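You operate a simulated robot arm through the tools that you are given. There is no shell and no other tool. Be economical: measure what you need, move in short steps, check, and stop when the job is done.

Carry out the task below with a simulated robot arm. There is one attempt and no reset: what you move stays moved.

TASK
Open the upper pack drawer.
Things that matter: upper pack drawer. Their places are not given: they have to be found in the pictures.

It is judged by the outcome, as a careful person would: the job done as asked, and still so three seconds after it is handed in. It fails if anything else is knocked over, pushed out of place, dropped, spilled or broken.

THE ROBOT
A 7-joint arm with a two-finger parallel gripper, fixed in place. Base frame: the origin is at the foot of the arm, x ahead of it, y to its left, z up. Lengths are in m, angles in degrees, forces in N, time in s.
With the tool pointing down near the work surface it reaches from about 0.12 to 0.58 m from the base axis. Its first joint turns from -66.0 to 66.0 degrees. Payload 2.4 kg.
Tool frame: the origin (TCP) lies between the finger pads and is the grasp point; the fingertips stand 0.03 m ahead of it; z points along the fingers, y is the line along which they close. The gripper opens to 0.094 m. The fingers are 0.028 m wide and 0.01 m thick; the gripper's body (0.05 by 0.096 m) begins 0.055 m behind the TCP.
Orientation is that of the tool frame in the base frame, as a unit quaternion [w, x, y, z]. With the fingers straight down and closing along the base's y, the tool's x points along the base's -x, its y along +y and its z along -z.

THE INTERFACE
- The arm moves only by the tool arm_command. Its argument "increments" is a list of rows, each a list of 3 entries, a list of its own where there are three numbers: the shift along the base's x, y, z in m, then the turn, a rotation vector about the base's x, y, z in rad, then the closure, from 0 (fully open) to 1 (shut). In form: [[[x, y, z], [wx, wy, wz], gripper], ...]. A call has 1 to 20 rows; each row is the pose to reach, as a shift and turn from the pose commanded when the call began. A row lasts 0.2 s, in which the tool goes at most 0.05 m and 8.6 degrees; a call with a longer step from one row to the next is refused whole, and so is a gripper value outside its range. A pose out of reach is approached as far as the arm can. The call stops where the force on the tool passes 40 N (or 10 N more than at its start, if that is more) or the arm is blocked; 0.2 s more then pass. The fingers move at their own pace (about 0.153 m/s each) and stop on an object; they squeeze with about 23 N. The grip force told is the motor's: it shows also when the fingers shut on nothing. Time passes only in rows, and 0.2 s behind the last, so rows that repeat a pose let the fingers close. It gives the time, the measured TCP pose, the force on the tool (base axes), the opening and the grip force at its end, in the units of the frame above (readings bear some noise), and new pictures: "show" is both (left out), scene, wrist or none.
- Cameras (640 x 400 px; columns grow to the right, rows downward): "scene" is fixed at [0.0313, 0.4922, 1.4133]; the picture's right is [-0.68, -0.73, 0.00], its down [-0.61, 0.57, -0.55] and it looks along [0.40, -0.37, -0.84] (base axes); focal length 310 px, centre (320, 200). "wrist" rides on the gripper at [-0.037, 0, -0.058] in the tool frame; the picture's right is [0.00, -1.00, 0.00], its down [0.97, 0.00, -0.24] and it looks along [0.24, 0.00, 0.97] (tool axes); focal length 218 px, centre (320, 200).
- probe_pixels(camera, pixels): for up to 12 pixels [column, row] of the newest picture of that camera ("zoom" is the newest enlarged one), the place [x, y, z] in the base frame of the surface seen there, good to about 0.002 m. No time passes.
- zoom(camera, box): a new picture of the part [left, top, right, bottom] of that camera's present view, enlarged. No time passes.
- sign_off(): hands the job in; it is judged then, once.

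Work in short steps. Measure before you move; look again where a grasp or a placing could have gone wrong, and mend it. You have 60 turns and 100 pictures in all, the two below and enlarged ones among them. Open the gripper and draw the arm clear of the work before you hand the job in, unless the task says otherwise; then end with one line.

The tools are called after "Emit:" by a JSON object that holds its "name" and its "arguments". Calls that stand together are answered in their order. arm_command: Moves the arm, as the interface text tells. Its arguments: {"type":"object","properties":{"increments":{"type":"array","items":{"type":"array"}},"show":{"type":"string","enum":["both","scene","wrist","none"]}},"required":["increments"]} The other tools are called the same way: probe_pixels (camera, pixels) gives the place of the surface under pixels of a picture; zoom (camera, box) takes an enlarged picture of a part of a camera's view; sign_off () hands the job in.

At the start:

```text
clock: 0.0
tool_pos: [0.438, 0.1448, 0.7823]
ee_rot: [-0.001, 0.0, 1.0, 0.0]
wrist_force: [0.5, -0.2, 0.0]
opening: 0.0939
grip_force: 0.0
```

scene: 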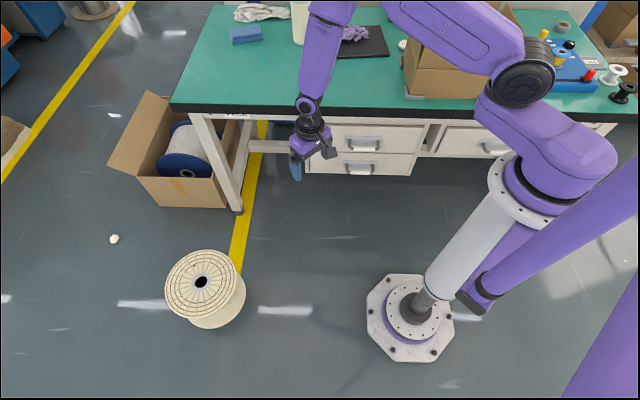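
wrist: 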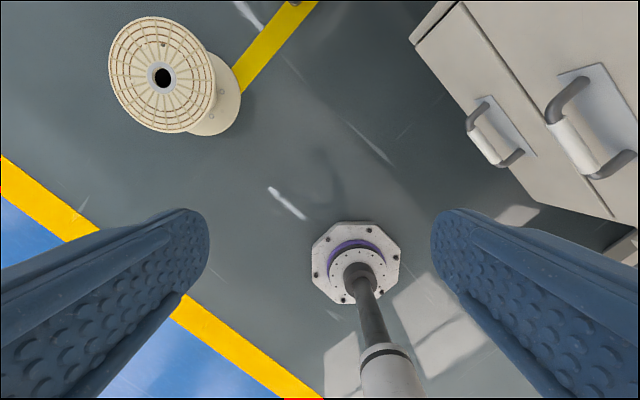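

The scene shows a two-drawer pack under the bench around (362,150), with the upper handle near (362,143). I'll enlarge and probe it.

Emit:
{"name": "zoom", "arguments": {"camera": "scene", "box": [280, 90, 540, 190]}}

Emit:
{"name": "probe_pixels", "arguments": {"camera": "scene", "pixels": [[350, 143], [363, 144], [377, 144], [340, 150], [400, 150], [362, 168], [330, 105], [440, 140], [490, 147], [410, 320], [335, 130], [415, 135]]}}

Emit:
{"name": "probe_pixels", "arguments": {"camera": "wrist", "pixels": [[560, 100], [575, 148], [605, 165], [590, 90], [480, 140], [510, 110], [600, 70], [520, 60], [580, 205], [465, 10], [420, 40], [625, 155]]}}

```text
2.46 times, centred on (410, 140) of scene
```

zoom: 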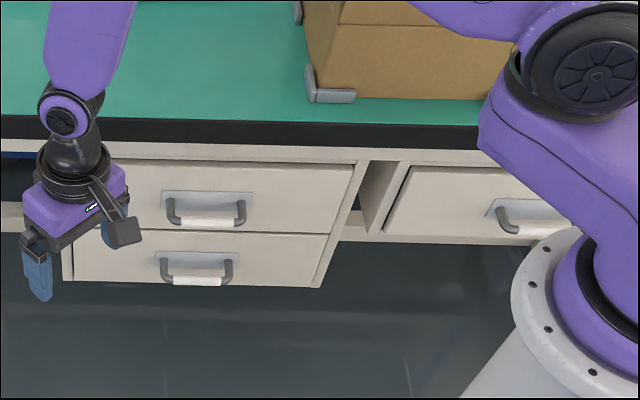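

```text
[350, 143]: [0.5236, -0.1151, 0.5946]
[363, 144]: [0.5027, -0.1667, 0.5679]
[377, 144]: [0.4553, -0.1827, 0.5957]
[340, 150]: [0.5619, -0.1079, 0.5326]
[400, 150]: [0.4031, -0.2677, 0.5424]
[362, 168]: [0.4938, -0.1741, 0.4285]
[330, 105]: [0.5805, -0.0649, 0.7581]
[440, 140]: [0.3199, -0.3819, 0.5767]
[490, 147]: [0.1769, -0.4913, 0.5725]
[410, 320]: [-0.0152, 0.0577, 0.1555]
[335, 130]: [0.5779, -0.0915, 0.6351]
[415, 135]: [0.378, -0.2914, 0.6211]
```

```text
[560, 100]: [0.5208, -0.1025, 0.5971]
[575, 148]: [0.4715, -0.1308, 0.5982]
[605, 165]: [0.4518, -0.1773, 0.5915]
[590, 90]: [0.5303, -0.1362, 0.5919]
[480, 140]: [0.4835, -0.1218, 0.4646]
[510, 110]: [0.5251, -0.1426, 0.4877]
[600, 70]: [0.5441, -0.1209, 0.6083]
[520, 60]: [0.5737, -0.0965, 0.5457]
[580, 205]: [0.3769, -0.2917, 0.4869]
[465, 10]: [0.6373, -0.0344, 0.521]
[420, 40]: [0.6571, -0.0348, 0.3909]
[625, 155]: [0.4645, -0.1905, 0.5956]
```

Drawer front runs at 45° (x−y≈0.67), with the upper handle near (0.48,−0.13,0.595). I'll measure the bar more precisely in the wrist view.

Emit:
{"name": "zoom", "arguments": {"camera": "wrist", "box": [440, 40, 640, 220]}}

Emit:
{"name": "probe_pixels", "arguments": {"camera": "wrist", "pixels": [[563, 130], [572, 135], [580, 140], [570, 145], [562, 150], [585, 160], [555, 105], [548, 110], [575, 85], [596, 120], [550, 80], [530, 90]]}}

Emit:
{"name": "probe_pixels", "arguments": {"camera": "zoom", "pixels": [[250, 200], [300, 250], [350, 300]]}}

```text
2.22 times, centred on (540, 130) of wrist
```

zoom: 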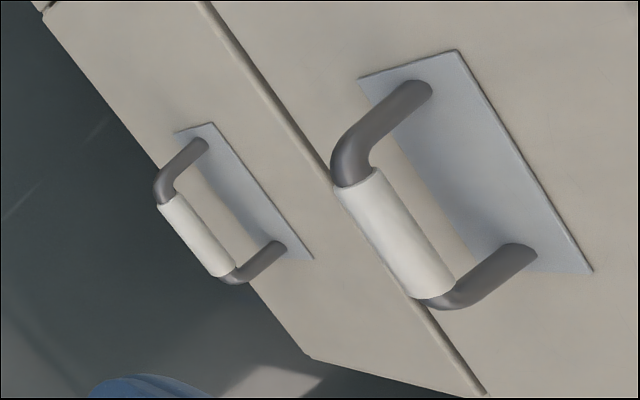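

```text
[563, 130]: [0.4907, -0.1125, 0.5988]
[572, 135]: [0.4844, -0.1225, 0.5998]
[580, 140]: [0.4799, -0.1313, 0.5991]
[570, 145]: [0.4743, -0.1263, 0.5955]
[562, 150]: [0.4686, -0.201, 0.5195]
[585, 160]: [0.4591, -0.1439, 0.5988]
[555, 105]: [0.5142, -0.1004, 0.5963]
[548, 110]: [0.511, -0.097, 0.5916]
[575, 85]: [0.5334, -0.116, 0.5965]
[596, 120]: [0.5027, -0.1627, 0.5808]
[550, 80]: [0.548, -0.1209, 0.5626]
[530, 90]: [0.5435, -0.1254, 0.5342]
```

```text
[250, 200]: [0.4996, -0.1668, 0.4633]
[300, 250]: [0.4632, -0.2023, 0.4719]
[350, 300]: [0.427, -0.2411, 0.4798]
```

Bar centre ≈ (0.4755, −0.1325, 0.591), about 0.043 off the front. First I yaw 45° and draw back in front of the drawer.

Emit:
{"name": "arm_command", "arguments": {"increments": [[[-0.01, -0.02, -0.008], [0, 0, 0.1309], 0], [[-0.02, -0.04, -0.016], [0, 0, 0.2618], 0], [[-0.03, -0.06, -0.024], [0, 0, 0.3927], 0], [[-0.04, -0.08, -0.032], [0, 0, 0.5236], 0], [[-0.05, -0.1, -0.04], [0, 0, 0.6545], 0], [[-0.06, -0.12, -0.05], [0, 0, 0.7854], 0]]}}

```text
clock: 1.4
tool_pos: [0.3766, 0.0253, 0.7329]
ee_rot: [0.0, -0.383, 0.924, -0.001]
wrist_force: [-0.1, -0.3, 0.1]
opening: 0.0939
grip_force: 0.0
```

scene: 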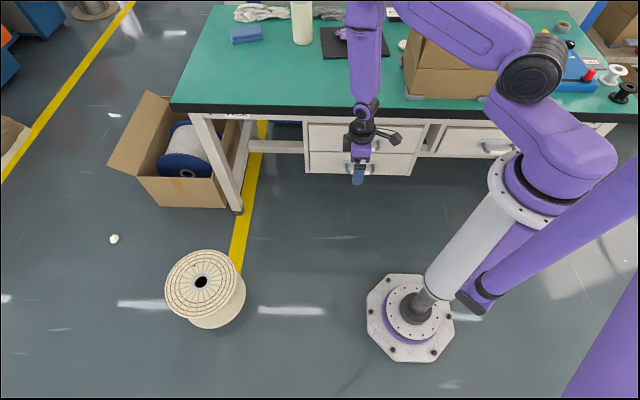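
wrist: 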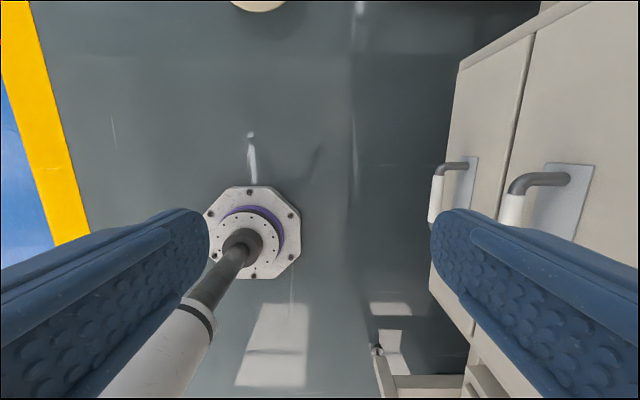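

Yaw is right. Now pitch the fingers up toward the drawer front (75°) while lowering to the pre-grasp place.

Emit:
{"name": "arm_command", "arguments": {"increments": [[[0.0, -0.007, -0.009], [-0.09256, -0.09256, 0], 0], [[0.0, -0.014, -0.018], [-0.18512, -0.18512, 0], 0], [[0.0, -0.021, -0.027], [-0.27768, -0.27768, 0], 0], [[0.0, -0.028, -0.036], [-0.37024, -0.37024, 0], 0], [[0.0, -0.035, -0.045], [-0.4628, -0.4628, 0], 0], [[0.0, -0.042, -0.054], [-0.55536, -0.55536, 0], 0], [[0.0, -0.049, -0.063], [-0.64792, -0.64792, 0], 0], [[0.0, -0.056, -0.072], [-0.74048, -0.74048, 0], 0], [[0.0, -0.063, -0.081], [-0.83304, -0.83304, 0], 0], [[0.0, -0.07, -0.09], [-0.9256, -0.9256, 0], 0]]}}

```text
clock: 3.6
tool_pos: [0.3861, -0.047, 0.6472]
ee_rot: [0.226, -0.31, 0.741, -0.552]
wrist_force: [-0.2, 0.3, 0.4]
opening: 0.094
grip_force: 0.1
out of reach, approached as far as the arm can: row 10
```

scene: 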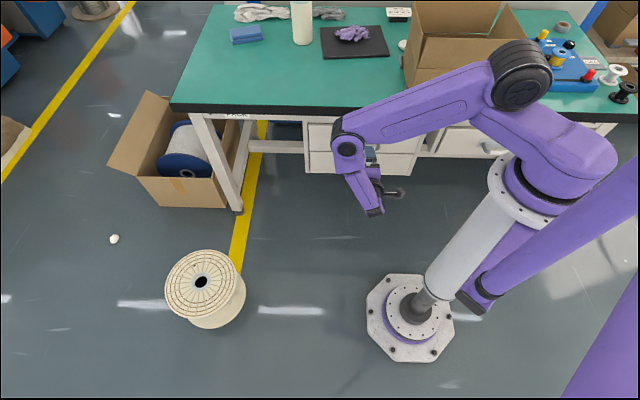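
wrist: 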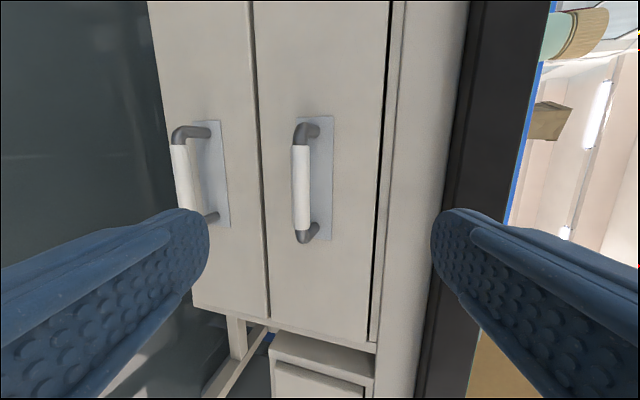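

The limit is about 73° pitch, which is fine. Before moving in, I check forearm clearance over the bench edge and re-measure the handle from here.

Emit:
{"name": "probe_pixels", "arguments": {"camera": "scene", "pixels": [[348, 148], [370, 128], [420, 105], [460, 90], [360, 185], [372, 205], [335, 125], [520, 65], [390, 192]]}}

Emit:
{"name": "probe_pixels", "arguments": {"camera": "wrist", "pixels": [[302, 150], [302, 175], [302, 210], [295, 180], [308, 180], [322, 190], [302, 130], [302, 235], [350, 180], [440, 100], [480, 100], [345, 60]]}}

```text
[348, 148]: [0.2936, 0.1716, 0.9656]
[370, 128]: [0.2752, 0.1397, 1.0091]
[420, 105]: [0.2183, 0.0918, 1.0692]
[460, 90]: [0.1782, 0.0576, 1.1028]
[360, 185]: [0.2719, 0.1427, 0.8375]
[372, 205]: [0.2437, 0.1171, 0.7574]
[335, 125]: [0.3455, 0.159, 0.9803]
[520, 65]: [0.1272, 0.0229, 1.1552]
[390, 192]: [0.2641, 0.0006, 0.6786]
```

```text
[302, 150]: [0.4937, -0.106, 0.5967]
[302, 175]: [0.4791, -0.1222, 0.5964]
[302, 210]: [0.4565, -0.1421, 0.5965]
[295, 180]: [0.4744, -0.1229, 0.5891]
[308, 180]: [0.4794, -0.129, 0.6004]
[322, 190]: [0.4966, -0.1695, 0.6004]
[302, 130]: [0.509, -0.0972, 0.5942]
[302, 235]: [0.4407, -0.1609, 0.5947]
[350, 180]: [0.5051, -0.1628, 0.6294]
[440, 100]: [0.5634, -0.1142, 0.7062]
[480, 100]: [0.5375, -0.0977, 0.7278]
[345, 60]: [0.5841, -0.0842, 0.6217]
```

The arm is clear of the bench (forearm z≈1.0) and the handle reading is confirmed. I advance halfway, lining up on the bar.

Emit:
{"name": "arm_command", "arguments": {"increments": [[[0.01, -0.005, -0.015], [0, 0, 0], 0], [[0.025, -0.02, -0.025], [0, 0, 0], 0], [[0.045, -0.04, -0.035], [0, 0, 0], 0], [[0.045, -0.04, -0.035], [0, 0, 0], 0]], "show": "wrist"}}

```text
clock: 4.6
tool_pos: [0.4149, -0.072, 0.6384]
ee_rot: [0.233, -0.303, 0.733, -0.563]
wrist_force: [-1.0, 0.8, -0.2]
opening: 0.094
grip_force: 0.1
out of reach, approached as far as the arm can: row 1, 2, 3, 4
```

wrist: 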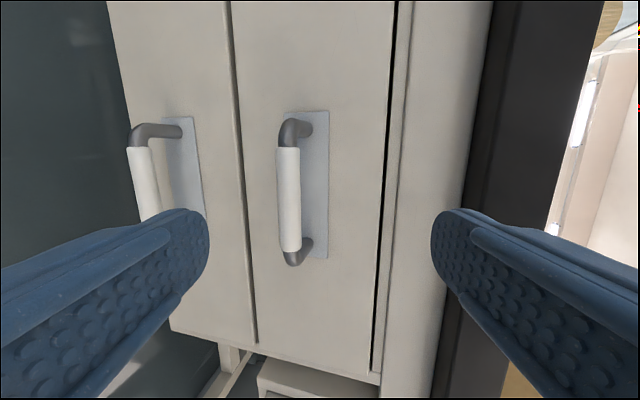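

The arm stops short of the commanded height at this pitch (wrist limit). I ease the pitch back to about 58°, then see if the pose is reached.

Emit:
{"name": "arm_command", "arguments": {"increments": [[[0, 0, 0], [0.07, 0.07, 0], 0.3], [[0, 0, 0], [0.14, 0.14, 0], 0.6], [[0, 0, 0], [0.21, 0.21, 0], 0.6], [[0, 0, 0], [0.21, 0.21, 0], 0.6]], "show": "wrist"}}

```text
clock: 5.6
tool_pos: [0.4161, -0.0716, 0.6372]
ee_rot: [0.184, -0.335, 0.809, -0.447]
wrist_force: [-0.3, 0.2, 0.4]
opening: 0.0375
grip_force: 0.0
```

wrist: 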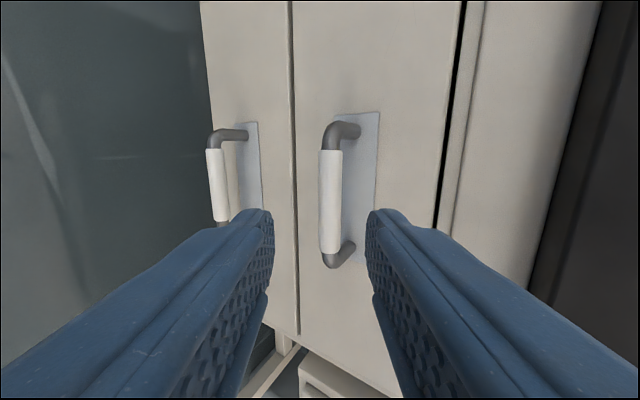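

Pose reached at 58° pitch; the bar is slightly right of the finger midline (col 331), so I shift about 6 mm up-forward and advance along the tool axis, stopping short to check.

Emit:
{"name": "arm_command", "arguments": {"increments": [[[0.002, -0.002, 0.005], [0, 0, 0], 0.6], [[0.014, -0.0145, -0.006], [0, 0, 0], 0.6], [[0.026, -0.027, -0.016], [0, 0, 0], 0.6], [[0.026, -0.027, -0.016], [0, 0, 0], 0.6]]}}

```text
clock: 6.6
tool_pos: [0.4437, -0.1015, 0.62]
ee_rot: [0.186, -0.334, 0.808, -0.448]
wrist_force: [0.5, 0.1, 0.2]
opening: 0.0376
grip_force: 0.0
```

scene: 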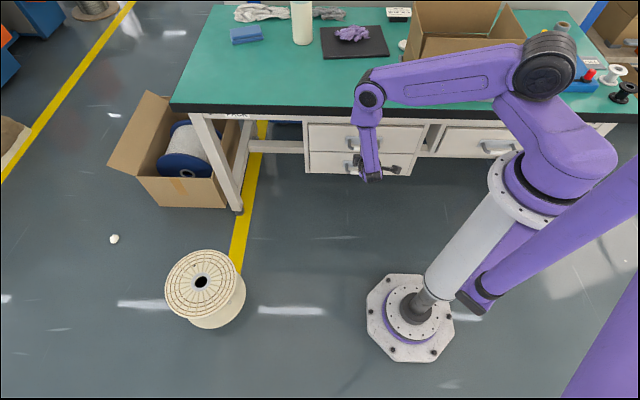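
wrist: 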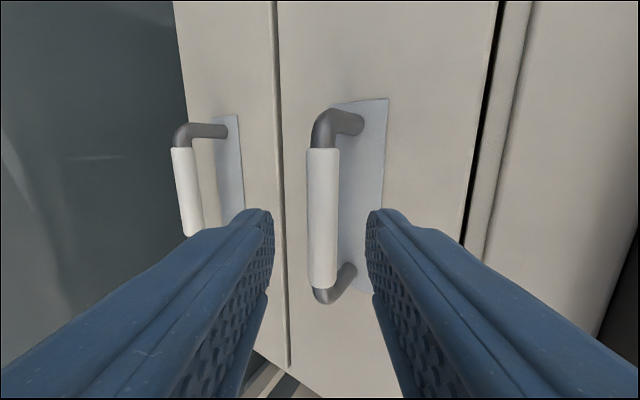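

Bar is centred (col 322) between the fingers. Advance the rest, then close.

Emit:
{"name": "arm_command", "arguments": {"increments": [[[0.013, -0.013, -0.012], [0, 0, 0], 0.6], [[0.027, -0.0265, -0.025], [0, 0, 0], 0.6], [[0.027, -0.0265, -0.025], [0, 0, 0], 0.6], [[0.027, -0.0265, -0.025], [0, 0, 0], 0.8], [[0.027, -0.0265, -0.025], [0, 0, 0], 1], [[0.027, -0.0265, -0.025], [0, 0, 0], 1]], "show": "wrist"}}

```text
clock: 8.0
tool_pos: [0.4707, -0.128, 0.5976]
ee_rot: [0.186, -0.334, 0.808, -0.448]
wrist_force: [-0.2, -3.0, 11.0]
opening: 0.0162
grip_force: 44.9
```

wrist: 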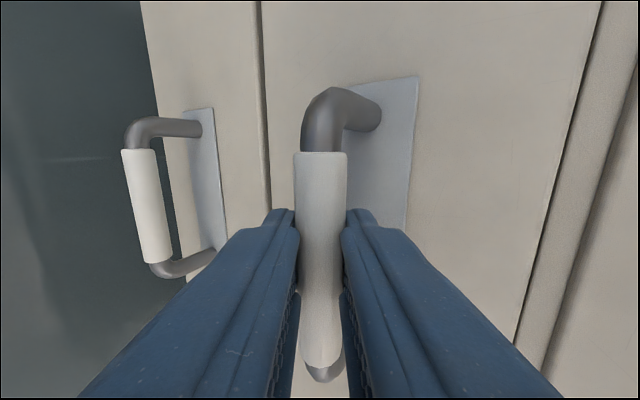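

The bar is gripped (opening 0.016, force 45). Pull straight out along (−0.707, +0.707), 6 cm first.

Emit:
{"name": "arm_command", "arguments": {"increments": [[[-0.007, 0.007, 0.001], [0, 0, 0], 1], [[-0.014, 0.014, 0.001], [0, 0, 0], 1], [[-0.021, 0.021, 0.001], [0, 0, 0], 1], [[-0.028, 0.028, 0.001], [0, 0, 0], 1], [[-0.035, 0.035, 0.001], [0, 0, 0], 1], [[-0.042, 0.042, 0.001], [0, 0, 0], 1]]}}

```text
clock: 9.4
tool_pos: [0.4265, -0.0849, 0.597]
ee_rot: [0.186, -0.333, 0.807, -0.45]
wrist_force: [-6.0, -7.5, 30.7]
opening: 0.0161
grip_force: 44.7
```

scene: 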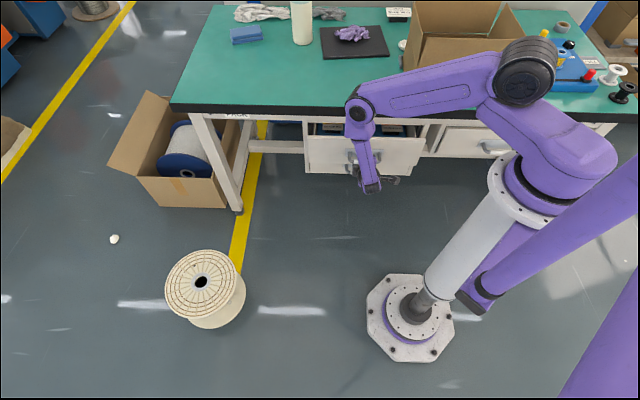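
wrist: 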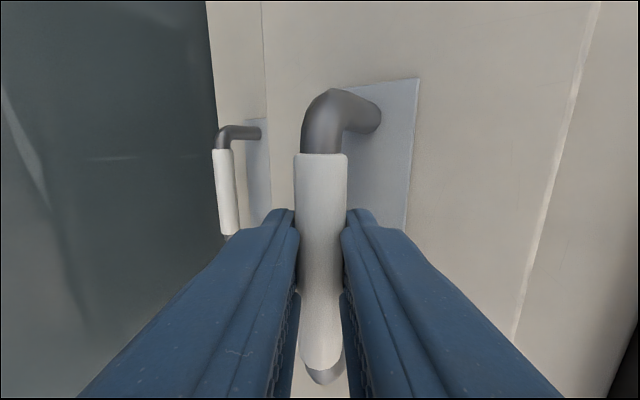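

The drawer slides out about 6 cm. The vertical force is 31 N up, so I relieve a few mm upward while continuing the pull.

Emit:
{"name": "arm_command", "arguments": {"increments": [[[0, 0, 0.002], [0, 0, 0], 1], [[-0.007, 0.007, 0.003], [0, 0, 0], 1], [[-0.014, 0.014, 0.003], [0, 0, 0], 1], [[-0.021, 0.021, 0.003], [0, 0, 0], 1], [[-0.028, 0.028, 0.003], [0, 0, 0], 1], [[-0.035, 0.035, 0.003], [0, 0, 0], 1]], "show": "scene"}}

```text
clock: 10.8
tool_pos: [0.3929, -0.0491, 0.5979]
ee_rot: [0.183, -0.334, 0.809, -0.446]
wrist_force: [-4.6, -3.3, -32.7]
opening: 0.0162
grip_force: 45.3
```

scene: 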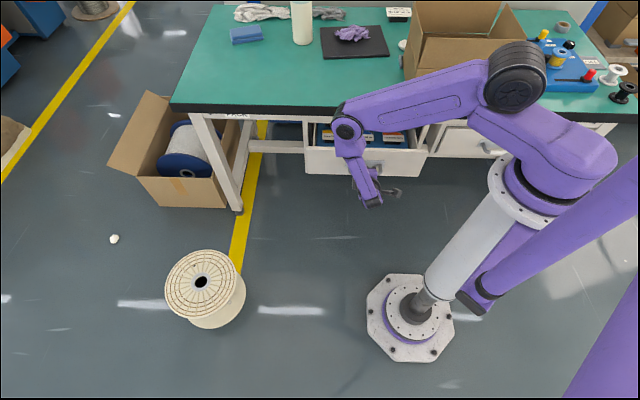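

About 11 cm out; the vertical force has flipped, so I drop 1.5 mm and keep pulling.

Emit:
{"name": "arm_command", "arguments": {"increments": [[[0, 0, -0.0015], [0, 0, 0], 1], [[-0.007, 0.007, -0.0015], [0, 0, 0], 1], [[-0.014, 0.014, -0.0015], [0, 0, 0], 1], [[-0.021, 0.021, -0.0015], [0, 0, 0], 1], [[-0.028, 0.028, -0.0015], [0, 0, 0], 1], [[-0.035, 0.035, -0.0015], [0, 0, 0], 1], [[-0.042, 0.042, -0.0015], [0, 0, 0], 1]]}}

```text
clock: 12.4
tool_pos: [0.3515, -0.0059, 0.5972]
ee_rot: [0.187, -0.335, 0.807, -0.449]
wrist_force: [-2.3, -4.6, 10.8]
opening: 0.0159
grip_force: 45.1
```

scene: 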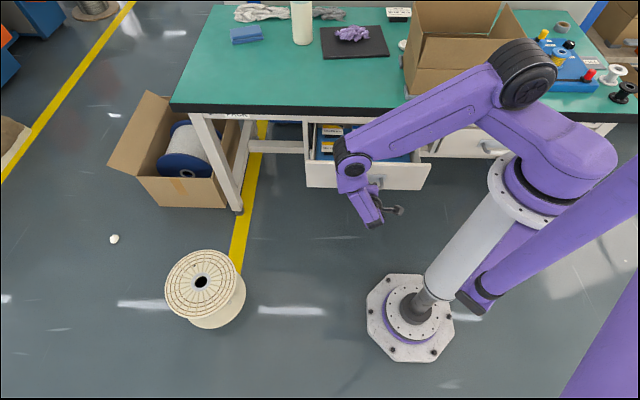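
wrist: 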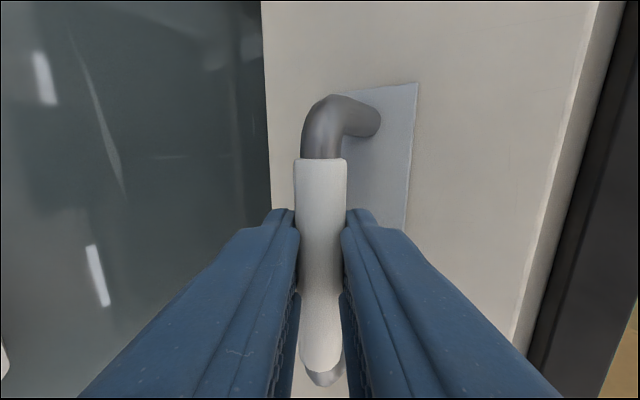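

17 cm out, force low. Continue a little more to be generously open, watching for the end stop.

Emit:
{"name": "arm_command", "arguments": {"increments": [[[-0.007, 0.007, -0.0003], [0, 0, 0], 1], [[-0.014, 0.014, 0], [0, 0, 0], 1], [[-0.021, 0.021, 0], [0, 0, 0], 1], [[-0.028, 0.028, 0], [0, 0, 0], 1], [[-0.035, 0.035, 0], [0, 0, 0], 1], [[-0.042, 0.042, 0], [0, 0, 0], 1]]}}

```text
clock: 13.8
tool_pos: [0.3095, 0.0357, 0.5985]
ee_rot: [0.186, -0.336, 0.808, -0.446]
wrist_force: [2.5, 4.6, 1.1]
opening: 0.0161
grip_force: 44.7
```

scene: 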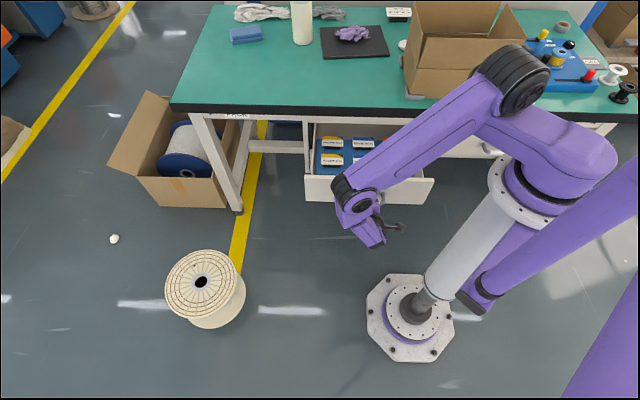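
wrist: 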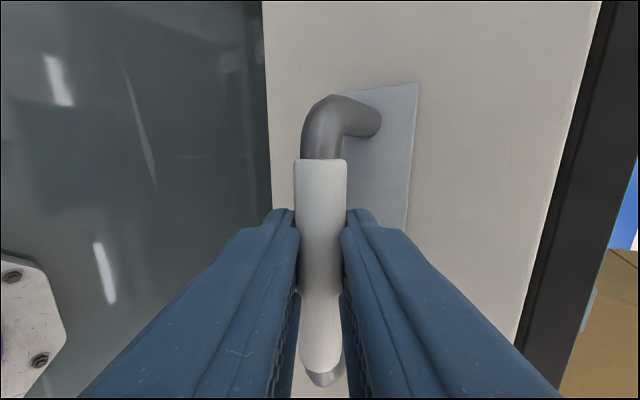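

23 cm out, still free. Pull a bit further, gently, to find the end stop.

Emit:
{"name": "arm_command", "arguments": {"increments": [[[-0.006, 0.006, 0], [0, 0, 0], 1], [[-0.012, 0.012, 0], [0, 0, 0], 1], [[-0.018, 0.018, 0], [0, 0, 0], 1], [[-0.024, 0.024, 0], [0, 0, 0], 1], [[-0.03, 0.03, 0], [0, 0, 0], 1]]}}

```text
clock: 15.0
tool_pos: [0.2785, 0.0655, 0.5981]
ee_rot: [0.186, -0.336, 0.808, -0.448]
wrist_force: [6.6, 4.2, -21.4]
opening: 0.016
grip_force: 45.5
```

scene: 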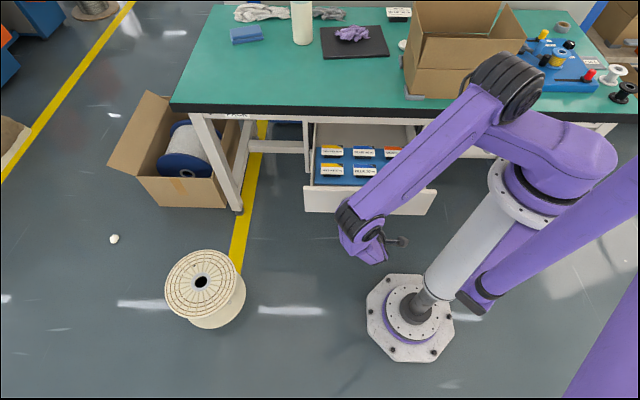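
wrist: 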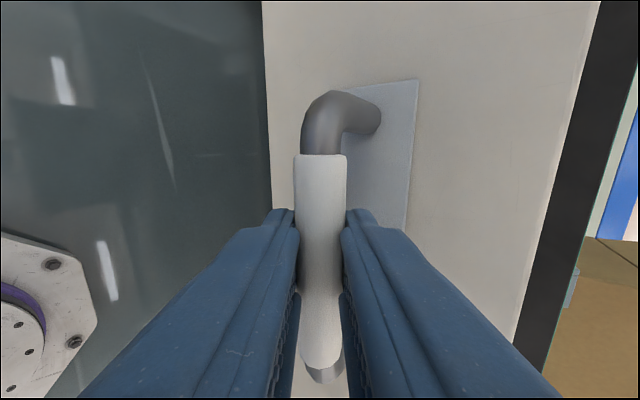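

27 cm out: drawer wide open with contents in view. Relieve, part the fingers, and back off along the tool axis.

Emit:
{"name": "arm_command", "arguments": {"increments": [[[0, 0, -0.001], [0, 0, 0], 1], [[0, 0, -0.001], [0, 0, 0], 0.62], [[0, 0, -0.001], [0, 0, 0], 0.62], [[0, 0, -0.001], [0, 0, 0], 0.62], [[-0.009, 0.009, 0.007], [0, 0, 0], 0.62], [[-0.018, 0.018, 0.015], [0, 0, 0], 0.62], [[-0.027, 0.027, 0.023], [0, 0, 0], 0.62], [[-0.036, 0.036, 0.031], [0, 0, 0], 0.62], [[-0.048, 0.048, 0.042], [0, 0, 0], 0.62]]}}

```text
clock: 17.0
tool_pos: [0.2323, 0.1142, 0.6402]
ee_rot: [0.186, -0.335, 0.808, -0.448]
wrist_force: [0.1, -0.5, -0.3]
opening: 0.0357
grip_force: 0.0
```

scene: 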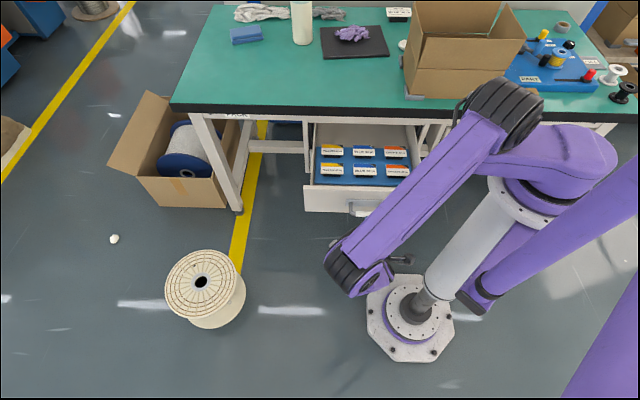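
wrist: 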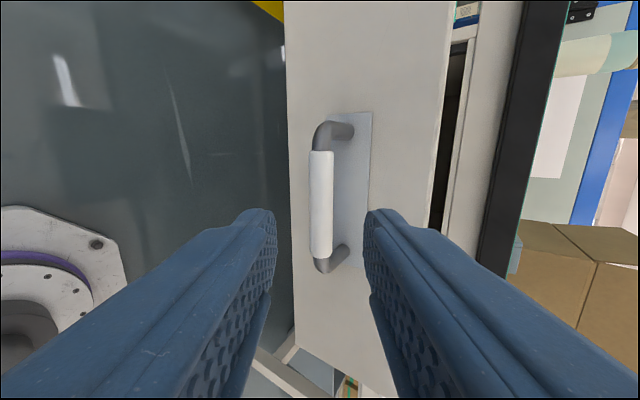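

Free of the handle. I retreat a little more, open fully, and confirm the drawer stays.

Emit:
{"name": "arm_command", "arguments": {"increments": [[[0, 0.02, 0.01], [0, 0, 0], 0.3], [[0, 0.04, 0.03], [0, 0, 0], 0], [[0, 0.06, 0.05], [0, 0, 0], 0], [[0, 0.06, 0.05], [0, 0, 0], 0]]}}

Emit:
{"name": "zoom", "arguments": {"camera": "scene", "box": [280, 90, 460, 230]}}

```text
clock: 18.0
tool_pos: [0.2308, 0.1742, 0.6882]
ee_rot: [0.186, -0.335, 0.808, -0.448]
wrist_force: [-1.0, 0.8, 0.1]
opening: 0.094
grip_force: 0.1
```

scene: 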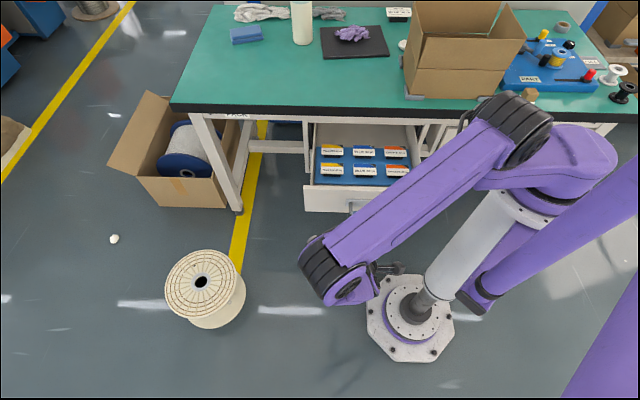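
wrist: 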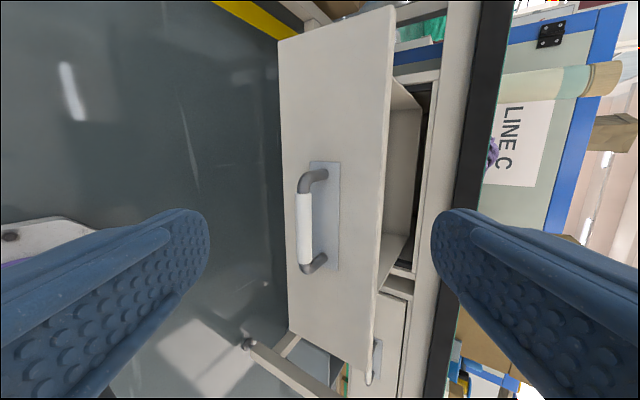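

```text
2.86 times, centred on (370, 160) of scene
```

zoom: 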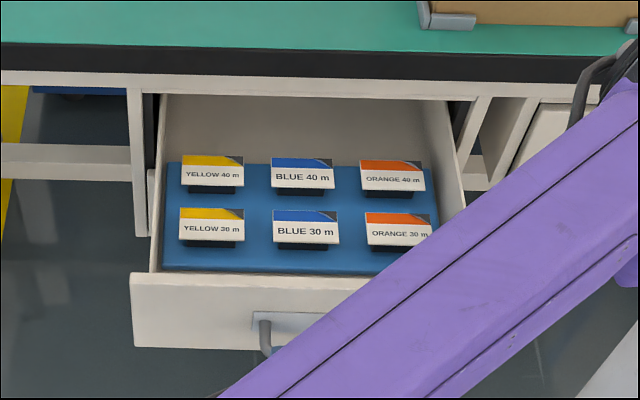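

The drawer stands open with its contents undisturbed, and the arm is clear; handing in.

Emit:
{"name": "sign_off", "arguments": {}}

```text
The job is handed in.
```

The upper pack drawer is open by about 27 cm, its contents look undisturbed, and the gripper is open with the arm clear of the work.
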